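You operate a simulated robot arm through the tools that you are given. There is no shell and no other tool. Be economical: measure what you need, move in short steps, check, and stop when the job is done.

Carry out the task below with a simulated robot arm. There is one attempt and no reset: what you move stays moved.

Task
Strip the clear and violet earpieces and lay them on the green tray.
Fine: old orange tube into EXTRA, grey elbow into OTHER.

It is judged by the outcome, as a careful person would: the job done as asked, and still so three seconds after it is handed in. It fails if anything else is knocked over, pushed out of place, dropped, spilled or broken.

Robot
A 7-joint arm with a two-finger parallel gripper, fixed in place. Base frame: the origin is at the foot of the arm, x ahead of it, y to its left, z up. Units: m, rad, N and s.
Its first joint turns from -1.152 to 1.152 rad. Payload 2.4 kg.
Tool frame: the origin (TCP) lies between the finger pads and is the grasp point; the fingertips stand 0.03 m ahead of it; z points along the fingers, y is the line along which they close. The gripper opens to 0.094 m. The fingers are 0.028 m wide and 0.01 m thick; the gripper's body (0.05 by 0.096 m) begins 0.055 m behind the TCP.
Orientation is told as [roll, pitch, yaw] about the base's x, y, z axes, in that order, counted from this pose: with the fingers straight down and closing along the base's y, the tool's x points along the base's -x, its y along +y and its z along -z.

Tools
- The arm moves only by the tool apply_moves. Its argument "commands" is a list of rows, each an object of numbers (a shift or turn left out is 0, a gripper value left out holds the last): "x", "y", "z": the shift along the tool's x, y, z in m; "ax", "ay", "az": the turn, a rotation vector about the tool's x, y, z in rad; "claw": the finger opening in m, from 0 to 0.094. In form: [{"x": .., "y": .., "z": .., "ax": .., "ay": .., "az": .., "claw": ..}, ...]. A call has 1 to 8 rows; each row shifts and turns the commanded pose from where the row before left it, along the tool's axes as they then stand. Each row takes 0.2 s and may step no farther than 0.05 m and 0.15 rad from the row before; otherwise, or with a gripper value out of range, the whole call is refused. Where a pose cannot be reached the arm comes as near as it can. A force on the tool above 40 N (or 10 N above the force at the start of the call, whichever is more), or a blocked arm, ends the call early, and 0.2 s more pass. The fingers move at their own pace (about 0.153 m/s each) and stop on an object; they squeeze with about 44 N. The grip force told is the motor's: it shows also when the fingers shut on nothing. Time passes only in rows, and 0.2 s behind the last, so rows that do not move let the fingers close. The reply holds the time, the measured pose of the TCP, the force on the tool along the base axes, the opening and the grip force, in the units named above and with some noise.
- Cameras (640 x 400 px; columns grow to the right, rows downward): "scene" is fixed at [0.022, 0.4577, 1.4548]; the picture's right is [-0.89, -0.46, 0.00], its down [-0.20, 0.40, -0.89] and it looks along [0.41, -0.80, -0.45] (base axes); focal length 344 px, centre (320, 200). "wrist" rides on the gripper at [0.076, 0.014, -0.103] in the tool frame; the picture's right is [-0.18, 0.98, 0.00], its down [-0.75, -0.14, -0.64] and it looks along [-0.63, -0.12, 0.77] (tool axes); focal length 243 px, centre (320, 200).
- grab_frame(camera): a new picture of that camera. The clock stands still meanwhile.
- locate(camera, pixels): for up to 12 pixels [column, row] of the newest picture of that camera ("zoom" is the newest enlarged one), the place [x, y, z] in the base frame of the surface seen there, good to about 0.002 m. The clock stands still meanwhile.
- zoom(camera, box): a new picture of the part [left, top, right, bottom] of that camera's present view, enlarged. The clock stands still meanwhile.
- hand_in(): hands the job in; it is judged then, once.

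Work in short steps. Measure before you move; look again where a grasp or a placing could have gone wrong, and mend it. You have 80 turns and 54 pictures in all, those below and enlarged ones among them. Open the gripper and draw the arm clear of the work before you hand the job in, unless the task says otherwise; then end with one line.

The tools are called after "Request:" as name(argument=value, ...) on one line, values as JSON. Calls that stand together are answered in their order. apply_moves: Moves the arm, as the interface text tells. Its arguments: {"type":"object","properties":{"commands":{"type":"array","items":{"type":"object","properties":{"x":{"type":"number"},"y":{"type":"number"},"z":{"type":"number"},"ax":{"type":"number"},"ay":{"type":"number"},"az":{"type":"number"},"claw":{"type":"number"}}}}},"required":["commands"]} The other tools are called the same way: grab_frame (camera) takes a picture; locate (camera, pixels) gives the place of the surface under pixels of a picture; zoom (camera, box) takes an enlarged picture of a part of a camera's view; hand_in () hands the job in.

At the start:

```text
clock: 0.0
ee_pos: [0.4441, -0.0044, 1.2135]
tool_rot: [-0.001, -0.001, 0.001]
ft_force: [0.0, 0.3, -0.2]
width: 0.0939
grip_force: 0.1
```

scene: 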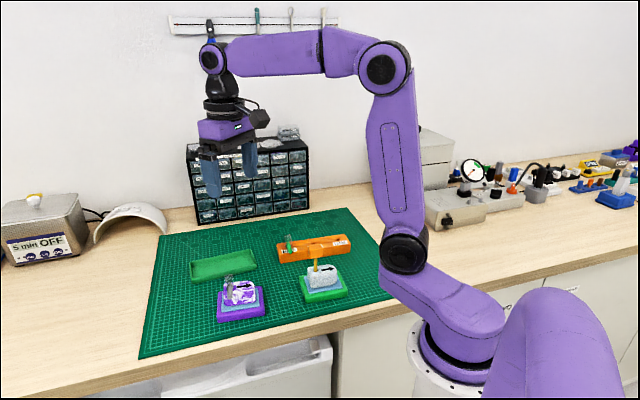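
wrist: 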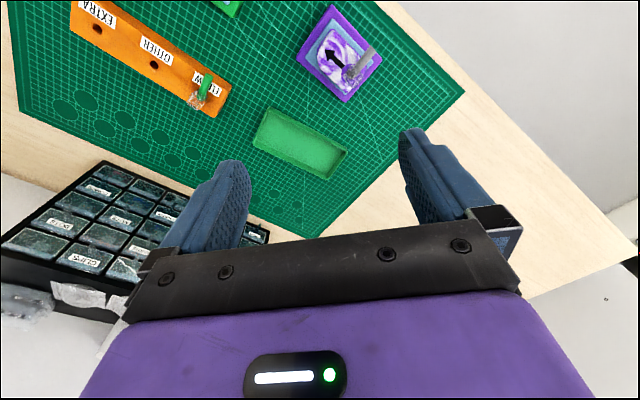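

I'll zoom in on the workpieces in both views to see the earpieces, tubes and the rack.

Request:
zoom(camera="scene", box=[180, 220, 360, 332])

Request:
zoom(camera="wrist", box=[60, 0, 400, 212])

```text
3.56 times, centred on (270, 276) of scene
```

zoom: 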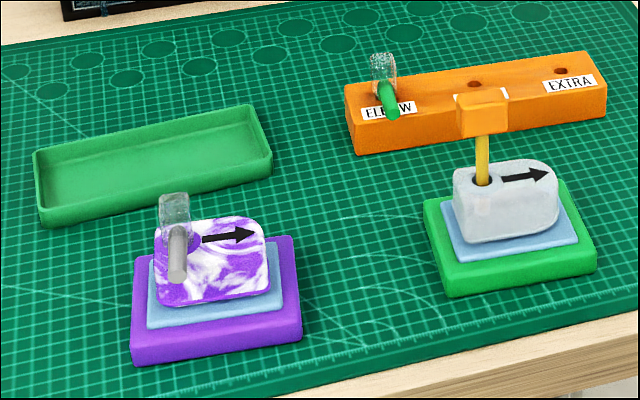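

```text
1.88 times, centred on (230, 106) of wrist
```

zoom: 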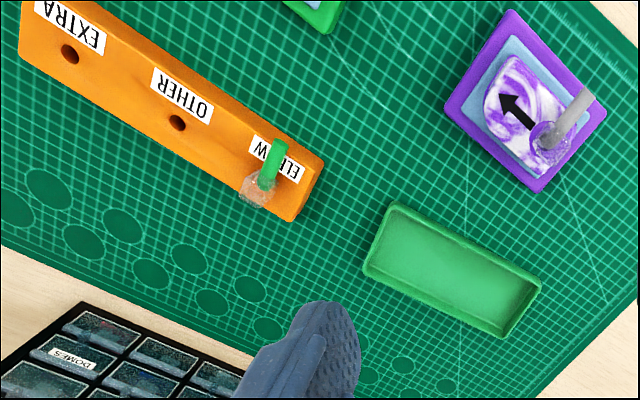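

Both parts are clear: the white (clear) earpiece with the orange-headed tube, and the violet one with the grey elbow. I measure the important points.

Request:
zoom(camera="scene", box=[270, 230, 350, 305])

Request:
locate(camera="scene", pixels=[[315, 248], [315, 268], [322, 278], [322, 297], [229, 280], [230, 291], [240, 300], [240, 313], [222, 266], [327, 240], [303, 243], [288, 241]])

```text
5.33 times, centred on (310, 268) of scene
```

zoom: 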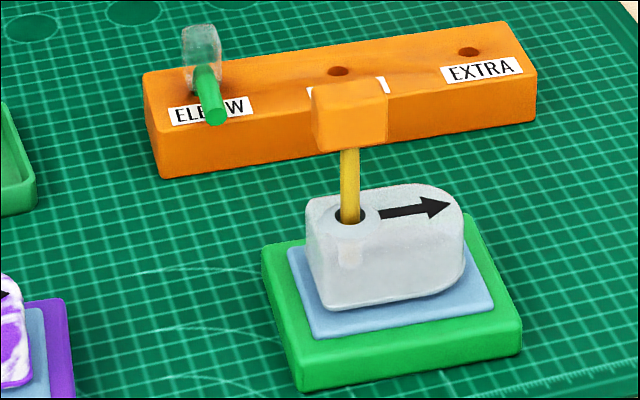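

```text
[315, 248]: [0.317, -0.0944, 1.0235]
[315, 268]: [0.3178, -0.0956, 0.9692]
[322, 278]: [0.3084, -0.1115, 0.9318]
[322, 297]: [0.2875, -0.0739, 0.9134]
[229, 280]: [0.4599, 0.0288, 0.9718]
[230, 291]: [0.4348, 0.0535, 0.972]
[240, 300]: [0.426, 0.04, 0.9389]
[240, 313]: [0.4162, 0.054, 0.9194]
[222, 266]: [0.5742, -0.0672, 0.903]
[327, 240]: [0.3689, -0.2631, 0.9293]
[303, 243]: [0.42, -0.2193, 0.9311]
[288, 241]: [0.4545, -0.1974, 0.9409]
```

Mat lies at z≈0.90 in this frame. I locate rack holes, tray and violet part from the wrist view (holes at about (97,29) and (154,65)).

Request:
locate(camera="wrist", pixels=[[97, 29], [154, 65], [104, 32], [161, 68], [265, 110], [344, 152], [255, 143], [328, 176], [300, 143], [335, 6], [382, 59], [347, 102]])

Request:
locate(camera="zoom", pixels=[[468, 50], [339, 71], [313, 100], [386, 100], [350, 85], [388, 145], [318, 145], [349, 180], [308, 205], [450, 200], [350, 213], [490, 130]])

```text
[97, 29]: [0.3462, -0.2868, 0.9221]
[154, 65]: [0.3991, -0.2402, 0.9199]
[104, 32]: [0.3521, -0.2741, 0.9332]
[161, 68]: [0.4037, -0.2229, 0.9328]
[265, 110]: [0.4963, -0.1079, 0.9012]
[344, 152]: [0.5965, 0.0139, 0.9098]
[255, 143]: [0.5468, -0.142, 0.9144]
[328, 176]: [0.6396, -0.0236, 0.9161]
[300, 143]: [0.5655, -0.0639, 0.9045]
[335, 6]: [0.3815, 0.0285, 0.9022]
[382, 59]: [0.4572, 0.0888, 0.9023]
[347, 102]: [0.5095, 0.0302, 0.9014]
```

```text
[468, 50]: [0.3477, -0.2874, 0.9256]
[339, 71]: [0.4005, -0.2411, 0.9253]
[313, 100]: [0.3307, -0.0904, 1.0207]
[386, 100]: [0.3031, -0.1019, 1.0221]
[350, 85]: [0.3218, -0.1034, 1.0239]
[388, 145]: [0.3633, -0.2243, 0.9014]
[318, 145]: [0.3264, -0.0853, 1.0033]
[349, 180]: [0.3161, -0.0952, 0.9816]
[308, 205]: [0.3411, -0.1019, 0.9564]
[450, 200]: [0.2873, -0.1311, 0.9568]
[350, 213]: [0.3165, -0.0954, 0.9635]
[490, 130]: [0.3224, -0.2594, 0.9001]
```

Tray is at r≈0.57 (beyond straight-down reach, so I'll need tilt there). First, I move to a close viewing pose near the orange tube.

Request:
apply_moves(commands=[{"x": 0.035, "y": -0.013, "z": 0.015}, {"x": 0.035, "y": -0.013, "z": 0.015}, {"x": 0.035, "y": -0.013, "z": 0.015}, {"x": 0.035, "y": -0.013, "z": 0.015}, {"x": 0.035, "y": -0.013, "z": 0.015}, {"x": 0.035, "y": -0.013, "z": 0.015}])

Request:
grab_frame(camera="wrist")

```text
clock: 1.4
ee_pos: [0.2348, -0.0817, 1.1241]
tool_rot: [0.001, 0.0, 0.001]
ft_force: [-0.3, -0.9, -1.5]
width: 0.094
grip_force: 0.1
```

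```text
48 pictures are left
```

wrist: 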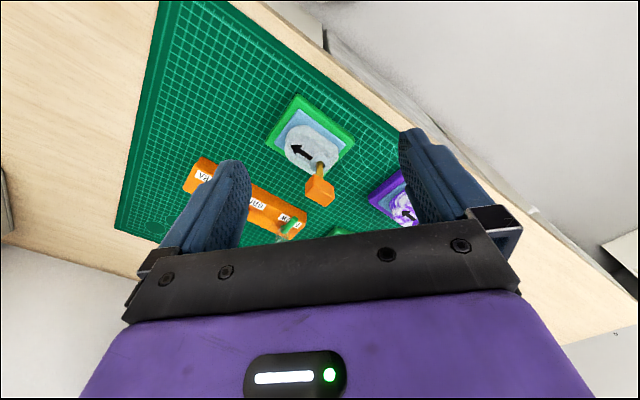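

Request:
zoom(camera="wrist", box=[260, 85, 380, 215])

```text
3.08 times, centred on (320, 150) of wrist
```

zoom: 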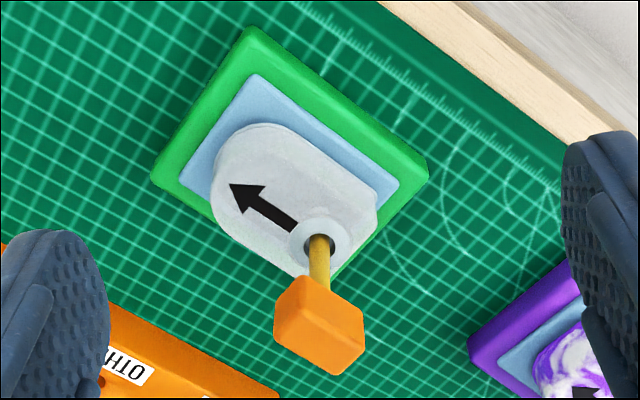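

The head top face is visible in the zoom around (320,335). I locate its corners, the stem, and the earpiece and stand outlines.

Request:
locate(camera="zoom", pixels=[[308, 283], [361, 313], [278, 342], [336, 371], [322, 328], [319, 262], [232, 188], [296, 222], [245, 130], [370, 195], [212, 190], [300, 268]])

Request:
locate(camera="zoom", pixels=[[250, 32], [425, 168], [155, 170], [250, 80], [395, 183], [186, 176], [340, 345], [335, 225], [335, 355], [280, 340], [357, 330], [280, 320]])

```text
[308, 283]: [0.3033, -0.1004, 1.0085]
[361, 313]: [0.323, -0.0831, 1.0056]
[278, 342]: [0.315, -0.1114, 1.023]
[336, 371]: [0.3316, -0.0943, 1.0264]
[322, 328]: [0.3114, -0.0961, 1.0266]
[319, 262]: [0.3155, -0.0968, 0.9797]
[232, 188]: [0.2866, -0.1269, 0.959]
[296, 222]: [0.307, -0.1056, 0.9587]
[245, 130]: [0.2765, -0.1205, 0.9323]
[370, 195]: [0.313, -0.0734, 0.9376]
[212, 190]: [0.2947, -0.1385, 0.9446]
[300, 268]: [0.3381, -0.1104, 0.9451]
```

```text
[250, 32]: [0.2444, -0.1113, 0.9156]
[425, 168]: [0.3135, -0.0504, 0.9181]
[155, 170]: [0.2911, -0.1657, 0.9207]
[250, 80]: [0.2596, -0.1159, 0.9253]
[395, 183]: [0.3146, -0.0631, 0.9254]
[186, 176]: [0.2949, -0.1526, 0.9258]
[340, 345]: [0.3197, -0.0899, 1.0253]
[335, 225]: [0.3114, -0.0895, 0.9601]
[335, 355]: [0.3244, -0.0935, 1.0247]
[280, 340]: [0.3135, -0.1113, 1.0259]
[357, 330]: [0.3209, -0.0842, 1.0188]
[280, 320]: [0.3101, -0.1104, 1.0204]
```

Orange head spans z≈1.00–1.026, stem axis ≈(0.317,−0.096), its faces turned ≈44° like the stand. I move over it and yaw +44° (az negative, as tool z is down).

Request:
apply_moves(commands=[{"x": -0.041, "y": -0.007}, {"x": -0.041, "y": -0.007}, {"az": -0.128}, {"az": -0.128}, {"az": -0.128}, {"az": -0.128}, {"az": -0.128}, {"az": -0.128}])

Request:
grab_frame(camera="wrist")

```text
clock: 3.2
ee_pos: [0.3173, -0.0969, 1.1235]
tool_rot: [0.001, 0.0, 0.77]
ft_force: [0.2, 0.1, 0.4]
width: 0.094
grip_force: 0.1
```

```text
46 pictures are left
```

wrist: 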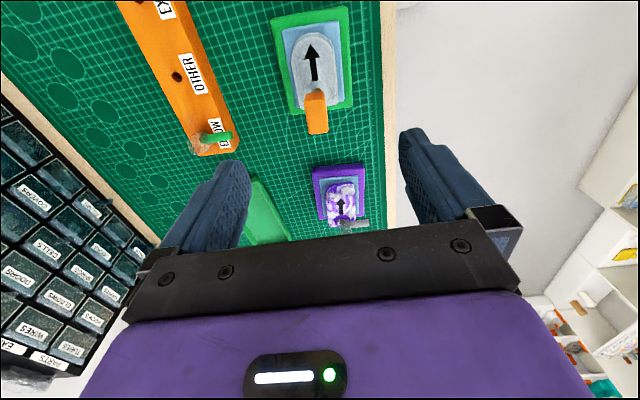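

The head is at (316,112), between the fingers. I zoom to check its centring and twist.

Request:
zoom(camera="wrist", box=[260, 0, 372, 140])

```text
2.86 times, centred on (316, 70) of wrist
```

zoom: 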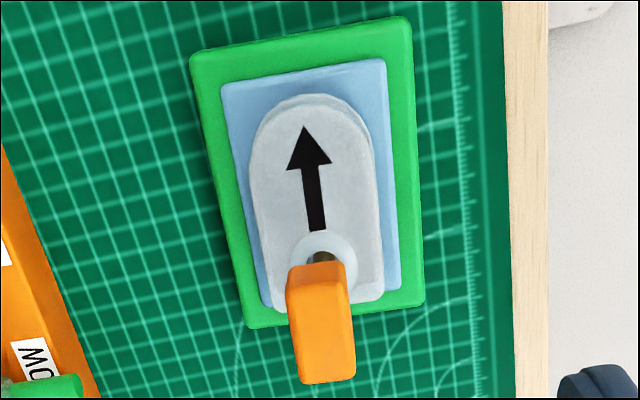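

Request:
locate(camera="zoom", pixels=[[294, 318], [348, 310], [302, 378], [352, 374], [326, 345], [290, 280], [345, 270], [318, 245], [253, 180], [375, 165], [268, 298], [383, 290]])

```text
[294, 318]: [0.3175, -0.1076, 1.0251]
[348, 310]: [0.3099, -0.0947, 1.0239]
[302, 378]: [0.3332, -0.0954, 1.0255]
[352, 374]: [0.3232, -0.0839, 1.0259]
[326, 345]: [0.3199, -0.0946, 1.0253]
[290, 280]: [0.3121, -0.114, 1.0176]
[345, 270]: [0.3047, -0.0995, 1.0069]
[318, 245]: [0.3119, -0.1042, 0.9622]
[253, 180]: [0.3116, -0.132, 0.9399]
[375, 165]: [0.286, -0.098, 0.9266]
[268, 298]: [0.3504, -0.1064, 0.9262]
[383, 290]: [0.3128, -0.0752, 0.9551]
```

Head is ~16 mm across, turned ≈40–41°. I trim the yaw slightly, descend to z=1.013 and close.

Request:
apply_moves(commands=[{"az": 0.06}, {"z": 0.04}, {"z": 0.04}, {"z": 0.03}, {"claw": 0.04}, {"claw": 0.0}, {}, {}])

Request:
grab_frame(camera="scene")

```text
clock: 5.0
ee_pos: [0.3179, -0.0973, 1.0154]
tool_rot: [-0.002, 0.0, 0.708]
ft_force: [4.9, -5.2, -1.2]
width: 0.0211
grip_force: 43.8
```

```text
44 pictures are left
```

scene: 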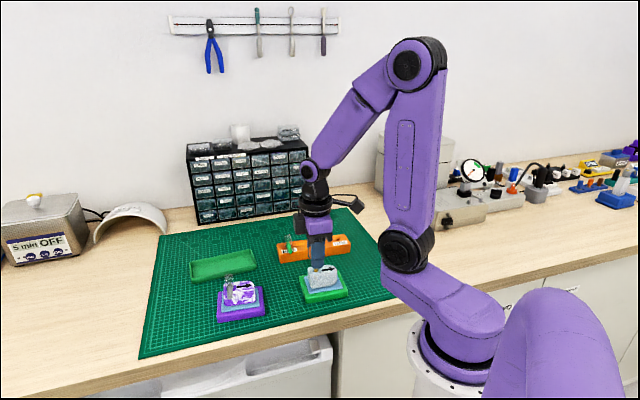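

Gripped at 21 mm with ~7 N side load toward tool −y; I relieve that by 1.5 mm and then pull straight up in small steps.

Request:
apply_moves(commands=[{"y": -0.0015}, {"z": -0.004}, {"z": -0.004}, {"z": -0.006}, {"z": -0.006}])

Request:
zoom(camera="scene", box=[270, 230, 370, 305])

```text
clock: 6.2
ee_pos: [0.3184, -0.0974, 1.0333]
tool_rot: [0.001, 0.001, 0.707]
ft_force: [0.6, 0.2, 0.2]
width: 0.0208
grip_force: 43.1
```

```text
5.33 times, centred on (320, 268) of scene
```

zoom: 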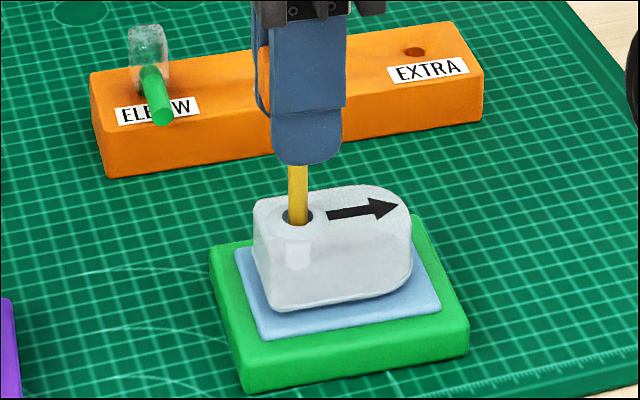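

The stem is sliding out freely and the earpiece hasn't moved. I keep pulling.

Request:
apply_moves(commands=[{"z": -0.01}, {"z": -0.01}, {"z": -0.01}, {"z": -0.02}, {"z": -0.02}])

Request:
zoom(camera="scene", box=[270, 210, 370, 305])

```text
clock: 7.4
ee_pos: [0.3167, -0.097, 1.1025]
tool_rot: [0.0, -0.001, 0.707]
ft_force: [0.1, 0.4, -0.4]
width: 0.0209
grip_force: 43.3
```

```text
4.21 times, centred on (320, 258) of scene
```

zoom: 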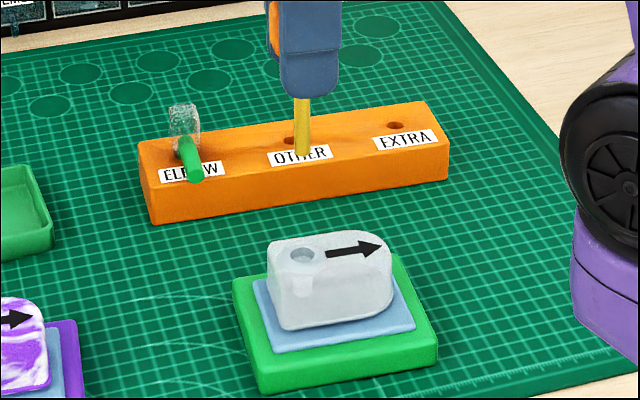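

Tube is free. I measure the stem tip (303,152) and the stem just below the finger, plus the EXTRA hole rims.

Request:
locate(camera="zoom", pixels=[[303, 152], [303, 145], [303, 120], [302, 103], [387, 126], [403, 125], [395, 122], [395, 129], [303, 258], [435, 140], [150, 215], [280, 144]])

Request:
grab_frame(camera="wrist")

```text
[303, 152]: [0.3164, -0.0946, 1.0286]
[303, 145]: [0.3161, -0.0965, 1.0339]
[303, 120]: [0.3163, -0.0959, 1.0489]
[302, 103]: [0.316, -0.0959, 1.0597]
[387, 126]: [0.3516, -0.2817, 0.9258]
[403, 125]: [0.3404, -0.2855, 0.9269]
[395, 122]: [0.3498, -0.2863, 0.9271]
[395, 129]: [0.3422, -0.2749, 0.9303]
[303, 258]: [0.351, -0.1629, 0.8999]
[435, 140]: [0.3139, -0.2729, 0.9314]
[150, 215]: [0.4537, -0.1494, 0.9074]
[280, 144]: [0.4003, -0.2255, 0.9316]
```

```text
41 pictures are left
```

wrist: 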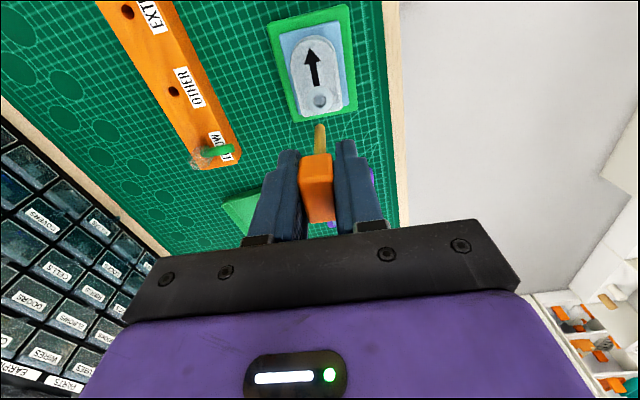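

Tip hangs 74 mm below the TCP. I carry it over the EXTRA hole ≈(0.347,−0.285), partly lowered, then look.

Request:
apply_moves(commands=[{"x": 0.02485, "y": -0.0406}, {"x": 0.02485, "y": -0.0406}, {"x": 0.02485, "y": -0.0406}, {"x": 0.02485, "y": -0.0406}, {"z": 0.03}, {"z": 0.03}, {}])

Request:
zoom(camera="wrist", box=[260, 60, 380, 180])

Request:
zoom(camera="scene", box=[295, 205, 365, 265])

```text
clock: 9.0
ee_pos: [0.3488, -0.2854, 1.0431]
tool_rot: [0.0, -0.001, 0.708]
ft_force: [0.0, -0.3, 0.0]
width: 0.0209
grip_force: 44.2
```

```text
3.33 times, centred on (320, 120) of wrist
```

zoom: 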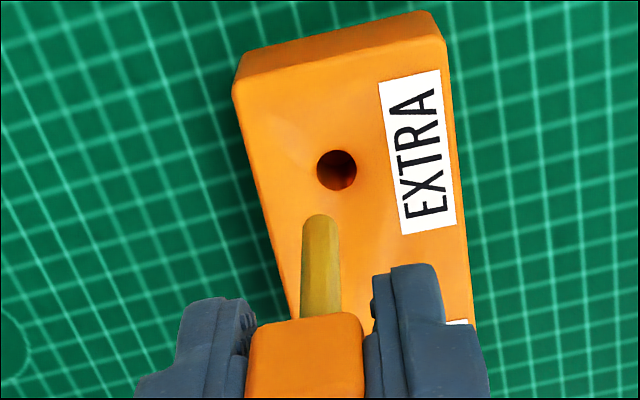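

```text
6.67 times, centred on (330, 235) of scene
```

zoom: 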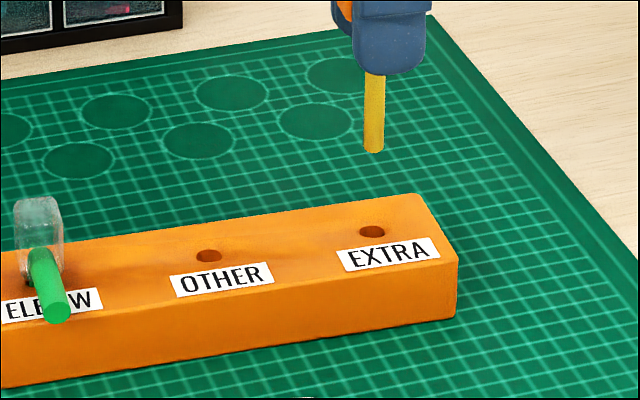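

Hole ≈11 mm, stem ≈8 mm. I locate just outside the hole rim (372,232) and on the stem centreline to get the offset.

Request:
locate(camera="zoom", pixels=[[355, 233], [389, 231], [372, 222], [372, 241], [350, 233], [394, 231], [374, 146], [374, 130], [374, 115], [374, 100], [374, 85], [374, 138]])

Request:
locate(camera="wrist", pixels=[[316, 111], [330, 111], [323, 104], [323, 118.5], [314, 111], [332, 111], [316, 127], [316, 132], [316, 137], [316, 142], [316, 147], [316, 150]])

```text
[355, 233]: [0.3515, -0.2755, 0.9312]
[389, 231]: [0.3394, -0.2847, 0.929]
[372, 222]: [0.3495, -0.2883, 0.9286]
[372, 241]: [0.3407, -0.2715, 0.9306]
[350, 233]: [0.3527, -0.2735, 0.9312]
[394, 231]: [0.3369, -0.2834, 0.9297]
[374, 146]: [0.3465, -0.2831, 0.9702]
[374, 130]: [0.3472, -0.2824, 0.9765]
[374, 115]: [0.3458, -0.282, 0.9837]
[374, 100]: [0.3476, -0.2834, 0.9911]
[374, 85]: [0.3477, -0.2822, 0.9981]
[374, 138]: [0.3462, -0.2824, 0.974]
```

```text
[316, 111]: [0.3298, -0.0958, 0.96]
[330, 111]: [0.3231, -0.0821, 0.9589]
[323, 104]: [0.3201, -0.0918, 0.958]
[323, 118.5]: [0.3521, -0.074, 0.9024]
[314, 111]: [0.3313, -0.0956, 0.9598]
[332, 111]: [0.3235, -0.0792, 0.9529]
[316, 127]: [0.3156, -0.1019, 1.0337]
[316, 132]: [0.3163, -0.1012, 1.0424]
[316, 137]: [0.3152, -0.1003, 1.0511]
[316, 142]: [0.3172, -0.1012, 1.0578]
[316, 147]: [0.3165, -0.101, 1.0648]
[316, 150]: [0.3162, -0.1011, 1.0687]
```

Scene suggests the hole centre is ≈(0.345,−0.280) versus stem ≈(0.349,−0.2865). I cross-check from the wrist.

Request:
zoom(camera="wrist", box=[290, 80, 354, 144])

```text
6.25 times, centred on (322, 112) of wrist
```

zoom: 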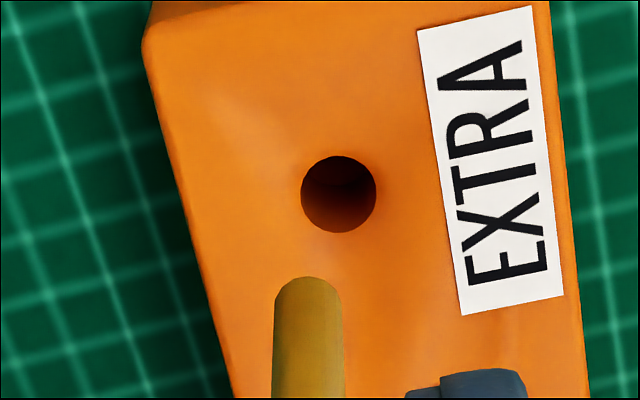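

Request:
locate(camera="zoom", pixels=[[296, 194], [382, 194], [339, 150], [339, 238], [290, 194], [388, 194], [308, 295], [308, 315], [309, 335], [309, 355], [309, 375], [309, 390]])

```text
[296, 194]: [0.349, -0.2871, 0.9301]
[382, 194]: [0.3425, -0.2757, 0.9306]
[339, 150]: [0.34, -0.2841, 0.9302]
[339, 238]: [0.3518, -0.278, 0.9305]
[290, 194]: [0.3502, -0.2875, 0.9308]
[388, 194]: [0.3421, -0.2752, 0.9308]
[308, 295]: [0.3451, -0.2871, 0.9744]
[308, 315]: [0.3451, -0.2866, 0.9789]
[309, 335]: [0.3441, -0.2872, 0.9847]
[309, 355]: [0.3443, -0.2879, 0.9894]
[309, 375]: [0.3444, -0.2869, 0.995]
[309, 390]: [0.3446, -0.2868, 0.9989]
```

Combining lateral alignment in both views gives a correction of ≈(−0.0017,+0.0032). I apply it, lower the tip to just above the hole, and check.

Request:
apply_moves(commands=[{"x": -0.0008, "y": 0.0035}, {"z": 0.015}, {"z": 0.014}, {}])

Request:
zoom(camera="wrist", box=[290, 70, 354, 134])

Request:
zoom(camera="scene", box=[315, 220, 360, 255])

```text
clock: 10.0
ee_pos: [0.3468, -0.2824, 1.0141]
tool_rot: [-0.002, 0.001, 0.707]
ft_force: [-0.4, 0.9, 0.1]
width: 0.0208
grip_force: 44.4
```

```text
6.25 times, centred on (322, 102) of wrist
```

zoom: 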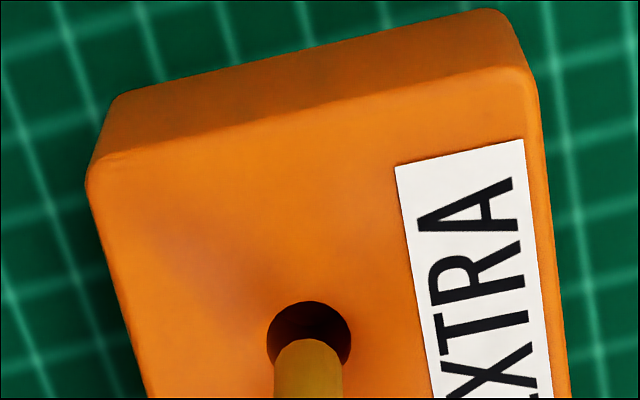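

```text
11.43 times, centred on (338, 238) of scene
```

zoom: 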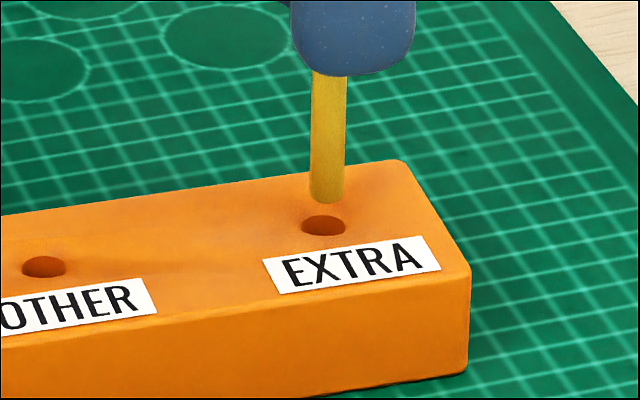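

Stem lines up with the hole in both views. I nudge 0.5 mm and lower gently.

Request:
apply_moves(commands=[{"x": -0.0005}, {"z": 0.005}, {"z": 0.005}, {"z": 0.005}, {"z": 0.003}])

Request:
zoom(camera="scene", box=[315, 220, 360, 255])

```text
clock: 11.2
ee_pos: [0.345, -0.2826, 0.9956]
tool_rot: [-0.001, 0.001, 0.707]
ft_force: [-0.7, 0.3, 0.3]
width: 0.0211
grip_force: 44.1
```

```text
11.43 times, centred on (338, 238) of scene
```

zoom: 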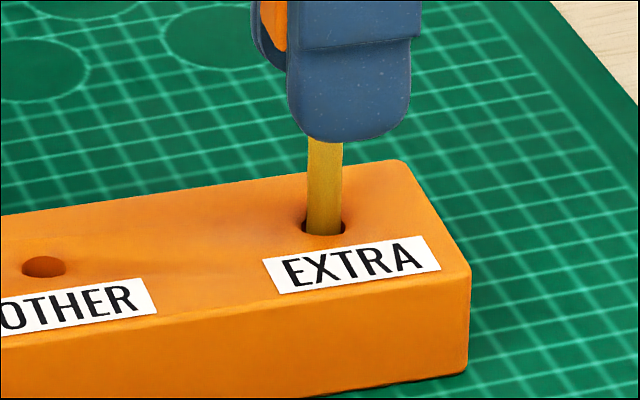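

It is in the hole (no force). I continue down in 2.5 mm steps to find the bottom.

Request:
apply_moves(commands=[{"z": 0.0025}, {"z": 0.0025}, {"z": 0.0025}, {"z": 0.0025}, {}])

```text
clock: 12.4
ee_pos: [0.3469, -0.2834, 0.9874]
tool_rot: [-0.001, 0.0, 0.708]
ft_force: [0.5, -0.4, -1.0]
width: 0.0206
grip_force: 44.6
```

Request:
apply_moves(commands=[{"z": 0.0025}, {"z": 0.0025}, {"z": 0.0025}, {}])

```text
clock: 13.4
ee_pos: [0.3476, -0.2818, 0.9794]
tool_rot: [-0.004, 0.0, 0.707]
ft_force: [-1.3, 1.5, 31.8]
width: 0.0211
grip_force: 44.1
```

Bottomed out (32 N). I back off 2 mm, open moderately, and rise.

Request:
apply_moves(commands=[{"z": -0.0025}, {"claw": 0.03}, {"claw": 0.06}, {}, {"z": -0.03}, {"z": -0.04}, {"z": -0.04}])

Request:
grab_frame(camera="wrist")

Request:
zoom(camera="scene", box=[210, 215, 370, 325])

```text
clock: 15.0
ee_pos: [0.3448, -0.2813, 1.093]
tool_rot: [0.0, 0.001, 0.707]
ft_force: [-0.2, 0.8, -0.7]
width: 0.06
grip_force: 0.2
```

```text
34 pictures are left
```

wrist: 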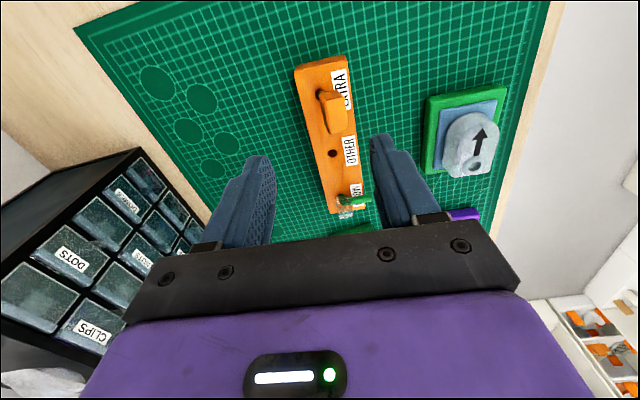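

```text
3.64 times, centred on (290, 270) of scene
```

zoom: 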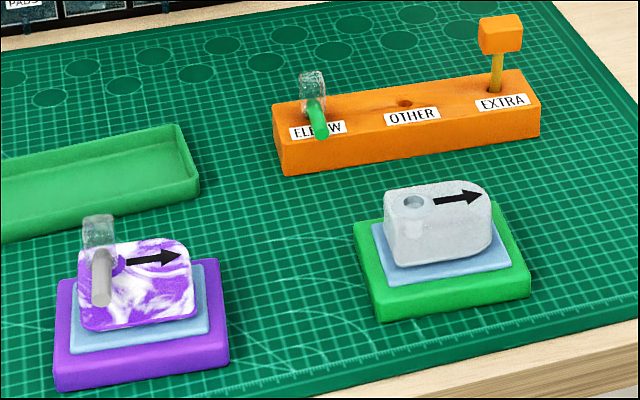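

Orange tube is seated in EXTRA. Next I fly over the violet earpiece for a close look.

Request:
apply_moves(commands=[{"x": -0.0407, "y": 0.0246}, {"x": -0.0407, "y": 0.0246}, {"x": -0.0407, "y": 0.0246}, {"x": -0.0407, "y": 0.0246}, {"x": -0.0407, "y": 0.0246}, {"x": -0.0407, "y": 0.0246}, {"x": -0.0407, "y": 0.0246, "claw": 0.09}, {}])

Request:
zoom(camera="wrist", box=[250, 50, 390, 190])

Request:
zoom(camera="scene", box=[205, 262, 275, 327])

```text
clock: 16.8
ee_pos: [0.453, 0.0354, 1.0923]
tool_rot: [0.0, 0.0, 0.709]
ft_force: [-0.5, -0.3, -0.4]
width: 0.0902
grip_force: 0.0
```

```text
2.86 times, centred on (320, 120) of wrist
```

zoom: 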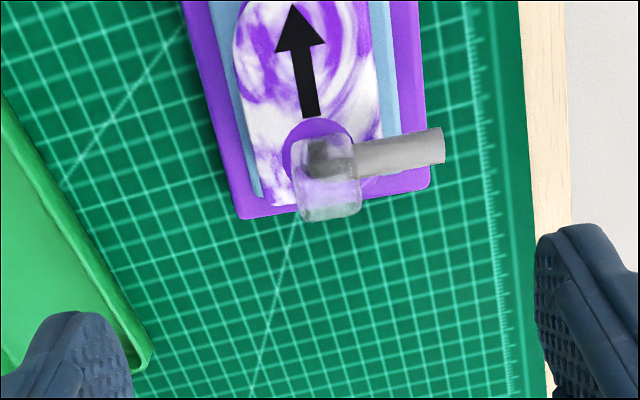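

```text
6.15 times, centred on (240, 294) of scene
```

zoom: 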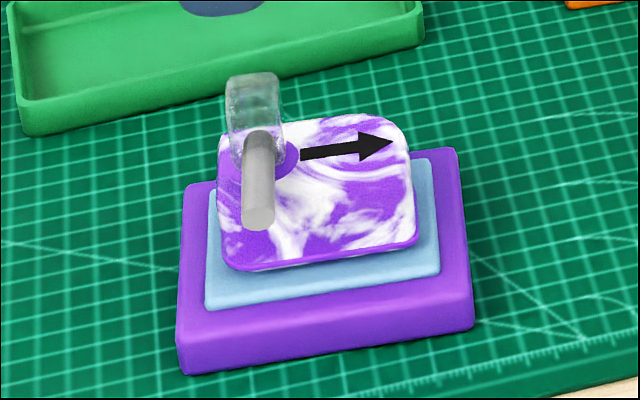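

The elbow is a clear vertical block with a grey tube pointing +v (away from the rack side). I'll grip the clear block across u, clear of the grey tube. I measure it.

Request:
locate(camera="zoom", pixels=[[230, 80], [280, 76], [253, 73], [232, 125], [278, 122], [258, 222], [258, 175], [258, 145], [245, 100], [270, 100], [290, 165], [395, 142]])

Request:
grab_frame(camera="wrist")

Request:
locate(camera="wrist", pixels=[[312, 100], [331, 98], [317, 124], [331, 122], [325, 124], [324, 110], [345, 104], [362, 101], [317, 105], [331, 110], [324, 118], [318, 95]])

```text
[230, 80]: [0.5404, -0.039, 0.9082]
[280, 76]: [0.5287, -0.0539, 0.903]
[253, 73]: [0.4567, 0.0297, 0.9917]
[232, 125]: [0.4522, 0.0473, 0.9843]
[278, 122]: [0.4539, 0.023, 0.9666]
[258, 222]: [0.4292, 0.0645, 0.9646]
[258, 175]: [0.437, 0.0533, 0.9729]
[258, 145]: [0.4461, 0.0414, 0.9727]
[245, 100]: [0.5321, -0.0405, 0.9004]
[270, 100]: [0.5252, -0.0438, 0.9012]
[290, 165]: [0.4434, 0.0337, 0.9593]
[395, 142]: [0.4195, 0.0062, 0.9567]
```

```text
30 pictures are left
```

wrist: 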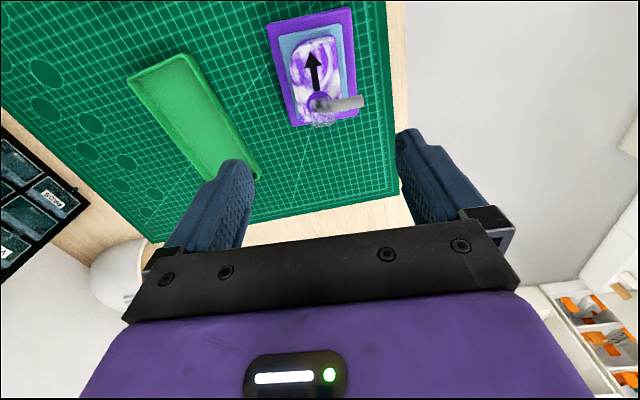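

```text
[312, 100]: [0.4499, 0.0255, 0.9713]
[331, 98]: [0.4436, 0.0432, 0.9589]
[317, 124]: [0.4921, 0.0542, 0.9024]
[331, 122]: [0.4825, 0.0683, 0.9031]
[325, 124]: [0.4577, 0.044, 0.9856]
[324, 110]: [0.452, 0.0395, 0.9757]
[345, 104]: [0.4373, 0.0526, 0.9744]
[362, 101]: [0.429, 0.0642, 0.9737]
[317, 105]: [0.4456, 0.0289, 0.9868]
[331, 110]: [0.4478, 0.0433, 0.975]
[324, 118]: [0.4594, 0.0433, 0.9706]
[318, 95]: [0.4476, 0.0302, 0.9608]
```

Head centre ≈(0.453,0.037), z≈0.965–0.992; grey tube direction gives an object yaw ≈40°. I rotate the tool to yaw ≈−50° so the fingers close along u.

Request:
apply_moves(commands=[{"az": 0.145}, {"az": 0.145}, {"az": 0.145}, {"az": 0.145}, {"az": 0.145}, {"az": 0.145}, {"az": 0.145}, {"az": 0.145}])

Request:
apply_moves(commands=[{"az": 0.139}, {"az": 0.139}, {"az": 0.139}, {}])

Request:
zoom(camera="wrist", box=[250, 40, 390, 180])

```text
clock: 18.6
ee_pos: [0.452, 0.0328, 1.0921]
tool_rot: [0.0, 0.0, -0.456]
ft_force: [-0.2, 0.1, 0.0]
width: 0.0901
grip_force: 0.1
```

```text
clock: 19.6
ee_pos: [0.4509, 0.0346, 1.0921]
tool_rot: [0.0, 0.001, -0.873]
ft_force: [0.2, -1.1, 0.4]
width: 0.09
grip_force: 0.1
```

```text
2.86 times, centred on (320, 110) of wrist
```

zoom: 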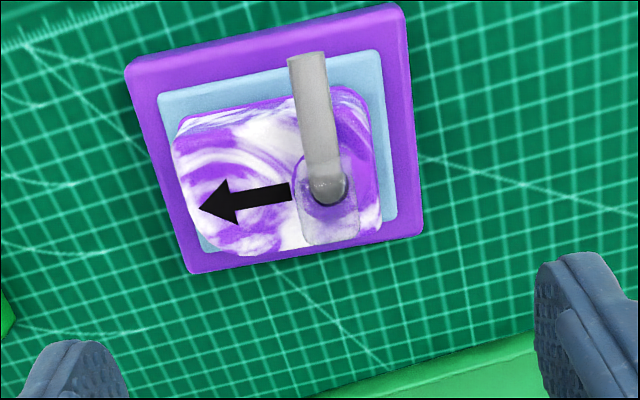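

Aligned. I locate the grey tube's line and the earpiece edges to confirm centring along u.

Request:
locate(camera="zoom", pixels=[[308, 62], [312, 90], [317, 120], [320, 145], [326, 190], [299, 215], [357, 212], [328, 240], [310, 235], [345, 235], [372, 150], [178, 165]])

```text
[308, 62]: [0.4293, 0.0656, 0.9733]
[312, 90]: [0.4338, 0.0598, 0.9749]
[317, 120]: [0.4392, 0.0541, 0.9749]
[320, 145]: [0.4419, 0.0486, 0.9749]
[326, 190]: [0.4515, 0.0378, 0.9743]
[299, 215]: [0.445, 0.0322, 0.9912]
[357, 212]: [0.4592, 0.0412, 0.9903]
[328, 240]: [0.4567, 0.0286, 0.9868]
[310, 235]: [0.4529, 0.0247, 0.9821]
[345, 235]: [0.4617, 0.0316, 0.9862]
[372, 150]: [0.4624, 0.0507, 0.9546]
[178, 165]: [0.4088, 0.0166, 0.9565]
```

Head centre is +2 mm along tool y. I correct, descend to TCP z≈0.996 (tips 8 mm above the earpiece) and close.

Request:
apply_moves(commands=[{"y": 0.002, "claw": 0.05}, {"z": 0.04}, {"z": 0.04}, {"z": 0.016}, {"claw": 0.03}, {"claw": 0.0}, {}])

Request:
zoom(camera="scene", box=[205, 257, 275, 327])

```text
clock: 21.2
ee_pos: [0.4527, 0.0368, 0.9969]
tool_rot: [0.003, -0.004, -0.869]
ft_force: [-0.2, 0.9, 11.1]
width: 0.0168
grip_force: 44.3
```

```text
5.71 times, centred on (240, 292) of scene
```

zoom: 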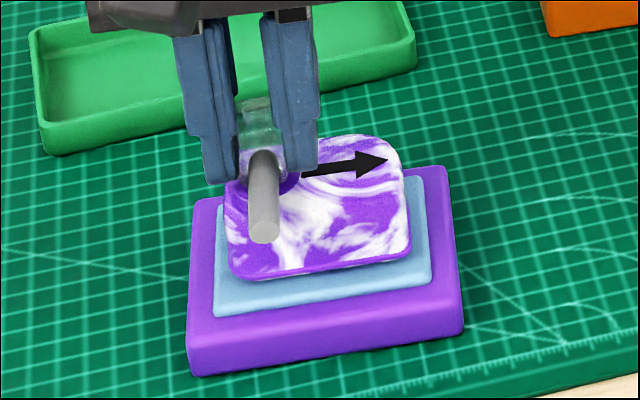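

Clear block held at 16.8 mm. I pull up in small steps.

Request:
apply_moves(commands=[{"z": -0.003}, {"z": -0.004}, {"z": -0.005}, {"z": -0.006}, {"z": -0.006}])

Request:
zoom(camera="scene", box=[205, 247, 275, 327])

```text
clock: 22.4
ee_pos: [0.4514, 0.0355, 1.0196]
tool_rot: [0.001, 0.0, -0.868]
ft_force: [-0.1, 0.4, -0.1]
width: 0.0167
grip_force: 43.5
```

```text
5.00 times, centred on (240, 287) of scene
```

zoom: 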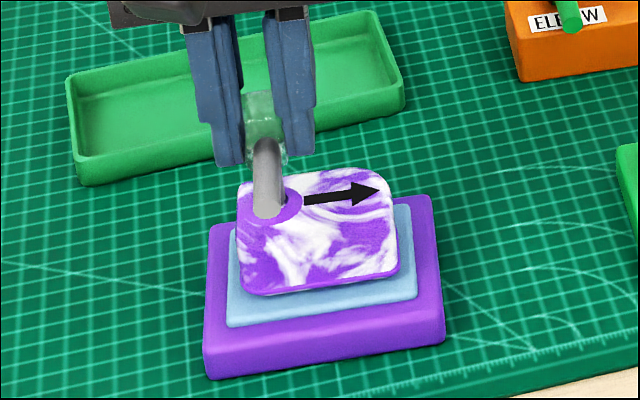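

Earpiece stays put while the elbow lifts. I raise further until it is fully clear and look at the stem.

Request:
apply_moves(commands=[{"z": -0.01}, {"z": -0.01}, {"z": -0.02}, {"z": -0.025}, {}])

Request:
zoom(camera="scene", box=[205, 225, 275, 310])

Request:
zoom(camera="wrist", box=[250, 70, 390, 210])

```text
clock: 23.6
ee_pos: [0.4524, 0.0365, 1.084]
tool_rot: [0.0, 0.001, -0.869]
ft_force: [-0.4, -0.7, -0.6]
width: 0.0165
grip_force: 44.3
```

```text
4.71 times, centred on (240, 268) of scene
```

zoom: 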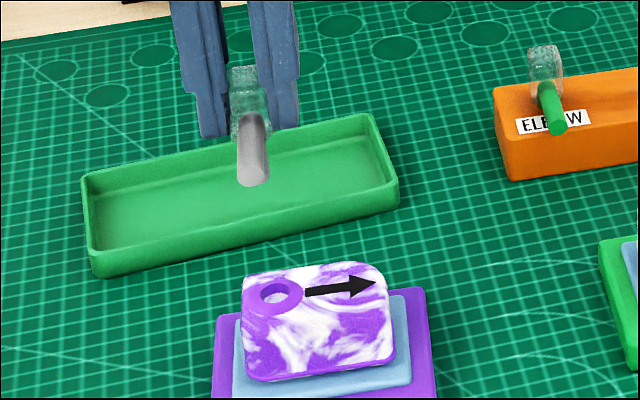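

```text
2.86 times, centred on (320, 140) of wrist
```

zoom: 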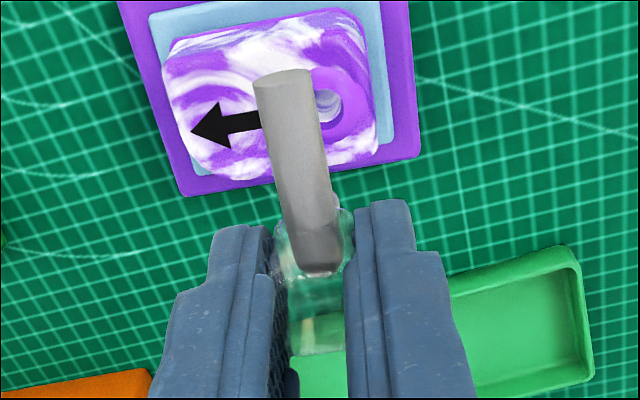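

Elbow is free. The stem hides behind the grey tube, so I'll get its offset from the collar hole it sat in (wrist zoom ≈(328,105)).

Request:
locate(camera="zoom", pixels=[[347, 105], [326, 83], [331, 128], [345, 90], [345, 120], [352, 105], [322, 74], [335, 135], [330, 105], [312, 270], [290, 90], [300, 190]])

Request:
zoom(camera="scene", box=[225, 265, 275, 310])

Request:
locate(camera="zoom", pixels=[[170, 200], [250, 190]])

```text
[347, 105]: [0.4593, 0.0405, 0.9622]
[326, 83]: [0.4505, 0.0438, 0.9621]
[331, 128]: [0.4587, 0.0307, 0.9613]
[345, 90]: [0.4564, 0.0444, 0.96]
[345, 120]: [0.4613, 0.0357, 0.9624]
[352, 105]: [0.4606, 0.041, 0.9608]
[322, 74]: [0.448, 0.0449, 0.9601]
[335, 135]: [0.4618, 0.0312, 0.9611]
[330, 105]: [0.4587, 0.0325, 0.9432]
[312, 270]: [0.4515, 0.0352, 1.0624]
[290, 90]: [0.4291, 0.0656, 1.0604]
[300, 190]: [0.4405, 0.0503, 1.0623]
```

```text
8.89 times, centred on (250, 288) of scene
```

zoom: 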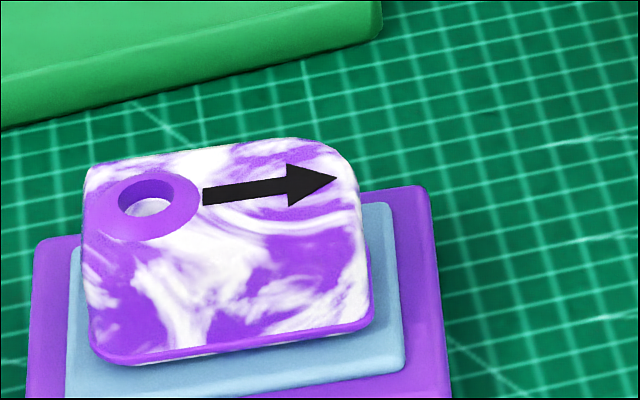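

```text
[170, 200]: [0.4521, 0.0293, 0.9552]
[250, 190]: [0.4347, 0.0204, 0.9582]
```

Request:
locate(camera="zoom", pixels=[[113, 198], [179, 198], [146, 176], [146, 222], [108, 200], [184, 198], [146, 226], [145, 205]])

```text
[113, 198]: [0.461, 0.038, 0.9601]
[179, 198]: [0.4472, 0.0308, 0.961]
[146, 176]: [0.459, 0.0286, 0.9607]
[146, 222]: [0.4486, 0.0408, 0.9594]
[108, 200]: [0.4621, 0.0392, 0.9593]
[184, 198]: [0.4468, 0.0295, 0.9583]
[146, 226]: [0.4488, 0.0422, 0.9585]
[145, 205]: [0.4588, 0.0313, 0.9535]
```

Stem sits ≈(+0.002,−0.001) from the TCP. Now I measure the OTHER hole before approaching.

Request:
zoom(camera="scene", box=[285, 225, 335, 258])

```text
12.12 times, centred on (310, 242) of scene
```

zoom: 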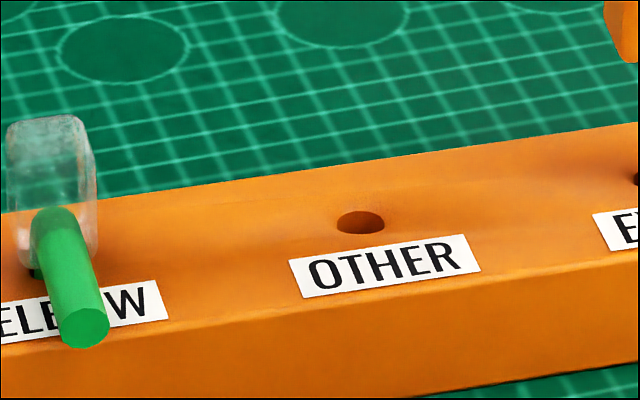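

Request:
locate(camera="zoom", pixels=[[331, 223], [389, 221], [360, 207], [360, 237], [324, 223], [396, 221], [360, 203], [360, 240], [345, 210], [375, 235], [345, 235], [376, 209]])

```text
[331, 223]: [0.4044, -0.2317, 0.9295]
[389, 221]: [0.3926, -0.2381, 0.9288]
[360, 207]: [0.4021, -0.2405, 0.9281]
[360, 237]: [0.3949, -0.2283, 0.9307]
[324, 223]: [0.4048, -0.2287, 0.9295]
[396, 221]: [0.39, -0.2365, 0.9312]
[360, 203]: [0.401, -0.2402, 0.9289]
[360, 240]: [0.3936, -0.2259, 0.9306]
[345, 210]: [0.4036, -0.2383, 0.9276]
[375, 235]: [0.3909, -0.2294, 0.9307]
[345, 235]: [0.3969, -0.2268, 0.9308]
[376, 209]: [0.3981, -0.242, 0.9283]
```

OTHER hole ≈(0.399,−0.236). I carry the elbow above it and yaw it +0.5 temporarily to expose the stem to the scene camera.

Request:
apply_moves(commands=[{"x": -0.0287, "y": -0.0362}, {"x": -0.0287, "y": -0.0362}, {"x": -0.0287, "y": -0.0362}, {"x": -0.0287, "y": -0.0362}, {"x": -0.0287, "y": -0.0362}, {"x": -0.0287, "y": -0.0362}, {"z": 0.03}, {"z": 0.03}])

Request:
apply_moves(commands=[{"az": -0.14}, {"az": -0.14}, {"az": -0.14}, {"az": -0.14}, {}])

Request:
zoom(camera="scene", box=[280, 213, 340, 258])

```text
clock: 25.4
ee_pos: [0.3984, -0.2346, 1.0242]
tool_rot: [-0.001, 0.0, -0.87]
ft_force: [0.0, -1.0, -0.4]
width: 0.0169
grip_force: 43.8
```

```text
clock: 26.6
ee_pos: [0.3982, -0.2371, 1.0253]
tool_rot: [0.001, 0.0, -0.307]
ft_force: [0.0, -0.3, -0.6]
width: 0.0167
grip_force: 44.0
```

```text
8.89 times, centred on (310, 236) of scene
```

zoom: 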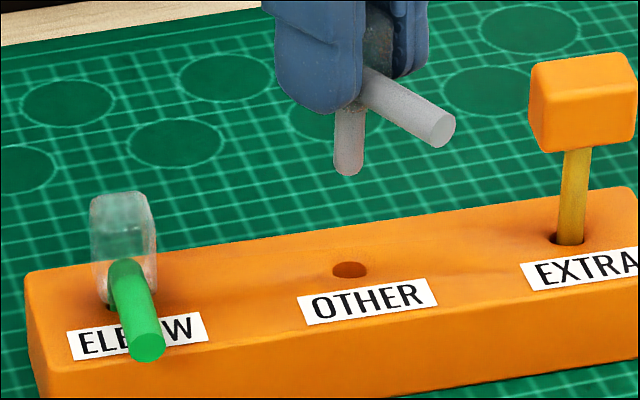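

Stem visible at column ≈350, tip row ≈175. I locate it against the hole (348,269).

Request:
locate(camera="zoom", pixels=[[349, 172], [349, 165], [349, 155], [350, 145], [350, 135], [350, 125], [350, 115], [328, 270], [371, 268], [349, 258], [349, 281], [420, 118]])

Request:
zoom(camera="wrist", box=[270, 60, 370, 160])

```text
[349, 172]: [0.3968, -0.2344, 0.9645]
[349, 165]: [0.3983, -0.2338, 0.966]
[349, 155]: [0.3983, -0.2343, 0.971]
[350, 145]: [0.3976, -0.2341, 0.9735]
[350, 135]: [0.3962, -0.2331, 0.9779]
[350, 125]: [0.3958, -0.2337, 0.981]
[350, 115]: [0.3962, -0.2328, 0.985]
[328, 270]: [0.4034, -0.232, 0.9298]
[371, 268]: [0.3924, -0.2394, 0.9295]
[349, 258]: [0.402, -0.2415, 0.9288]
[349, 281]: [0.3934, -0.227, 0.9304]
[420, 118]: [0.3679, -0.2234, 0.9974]
```

```text
4.00 times, centred on (320, 110) of wrist
```

zoom: 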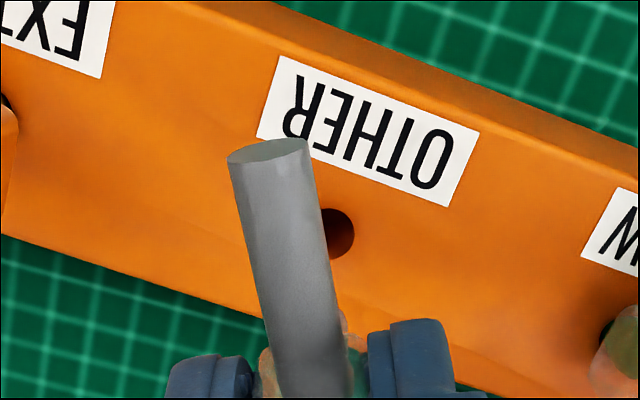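

Scene columns match (349 vs 349). I lower the tip to ~4 mm above the rack to compare tip and hole directly.

Request:
apply_moves(commands=[{"z": 0.01}, {"z": 0.01}, {"z": 0.008}, {}])

Request:
zoom(camera="scene", box=[295, 228, 331, 255])

Request:
zoom(camera="wrist", box=[280, 50, 360, 130])

```text
clock: 27.6
ee_pos: [0.3981, -0.2363, 0.9962]
tool_rot: [-0.001, 0.0, -0.309]
ft_force: [-0.2, -0.7, -0.6]
width: 0.0168
grip_force: 44.9
```

```text
14.81 times, centred on (313, 242) of scene
```

zoom: 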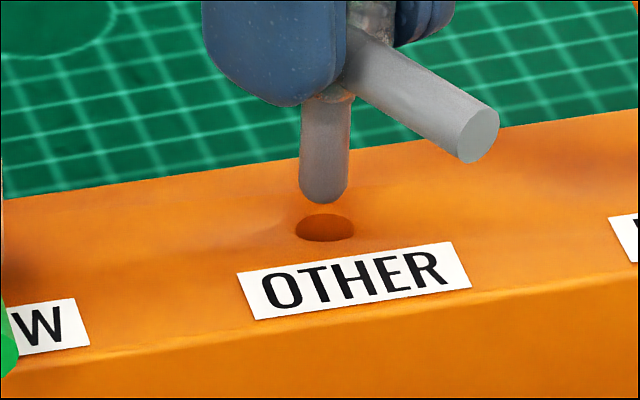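

```text
5.00 times, centred on (320, 90) of wrist
```

zoom: 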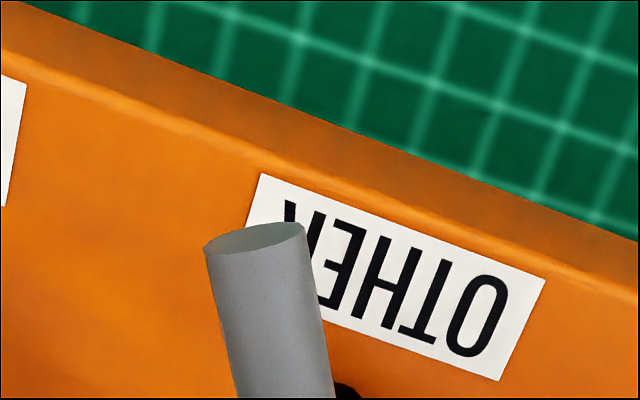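

Columns match; depth-wise evidence suggests the stem is ~1.7 mm too far from the scene camera. I nudge (−0.0008,+0.0015), lower 4 mm, and look again.

Request:
apply_moves(commands=[{"x": 0.0012, "y": 0.0012}, {"z": 0.002}, {"z": 0.002}, {}])

Request:
zoom(camera="scene", box=[295, 228, 331, 255])

```text
clock: 28.6
ee_pos: [0.397, -0.234, 0.9921]
tool_rot: [0.0, -0.001, -0.307]
ft_force: [-1.4, -0.9, 0.6]
width: 0.0165
grip_force: 43.9
```

```text
14.81 times, centred on (313, 242) of scene
```

zoom: 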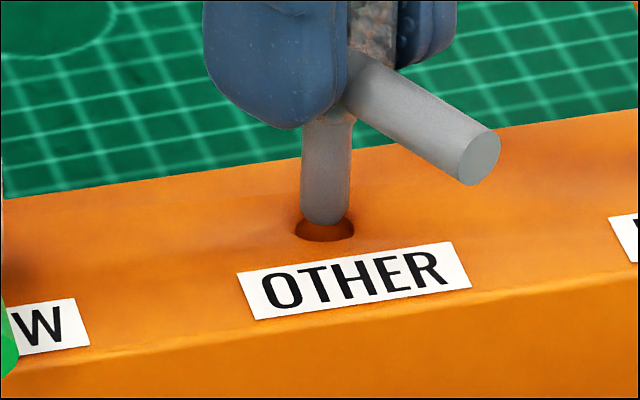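

Tip is just about at the hole mouth, with no contact force. I lower slowly.

Request:
apply_moves(commands=[{"z": 0.0015}, {"z": 0.0015}, {}])

Request:
zoom(camera="scene", box=[295, 228, 331, 255])

```text
clock: 29.4
ee_pos: [0.3977, -0.2349, 0.9902]
tool_rot: [-0.001, 0.0, -0.309]
ft_force: [0.7, -0.4, -0.4]
width: 0.0164
grip_force: 43.8
```

```text
14.81 times, centred on (313, 242) of scene
```

zoom: 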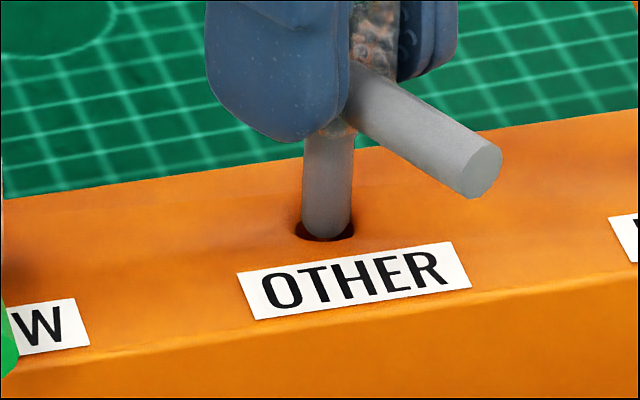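

The stem is entering the hole. I keep lowering in 3 mm steps.

Request:
apply_moves(commands=[{"z": 0.003}, {"z": 0.003}, {"z": 0.003}, {"z": 0.003}, {}])

Request:
zoom(camera="scene", box=[295, 228, 331, 255])

```text
clock: 30.6
ee_pos: [0.396, -0.2349, 0.977]
tool_rot: [0.0, -0.001, -0.308]
ft_force: [-0.2, -0.4, -0.1]
width: 0.0166
grip_force: 43.9
```

```text
14.81 times, centred on (313, 242) of scene
```

zoom: 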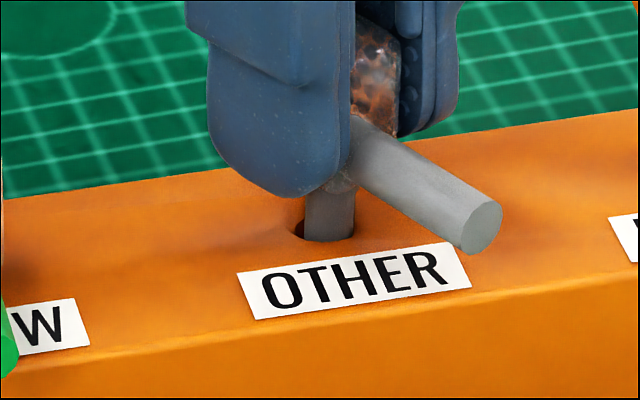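

It's in. I nudge 0.7 mm to centre and continue to seat it.

Request:
apply_moves(commands=[{"x": -0.0005, "y": 0.0005, "z": 0.002}, {"z": 0.002}, {"z": 0.002}, {"z": 0.002}, {}])

```text
clock: 31.8
ee_pos: [0.3982, -0.2349, 0.9701]
tool_rot: [0.001, -0.002, -0.309]
ft_force: [-2.9, 2.6, 18.3]
width: 0.017
grip_force: 44.0
```

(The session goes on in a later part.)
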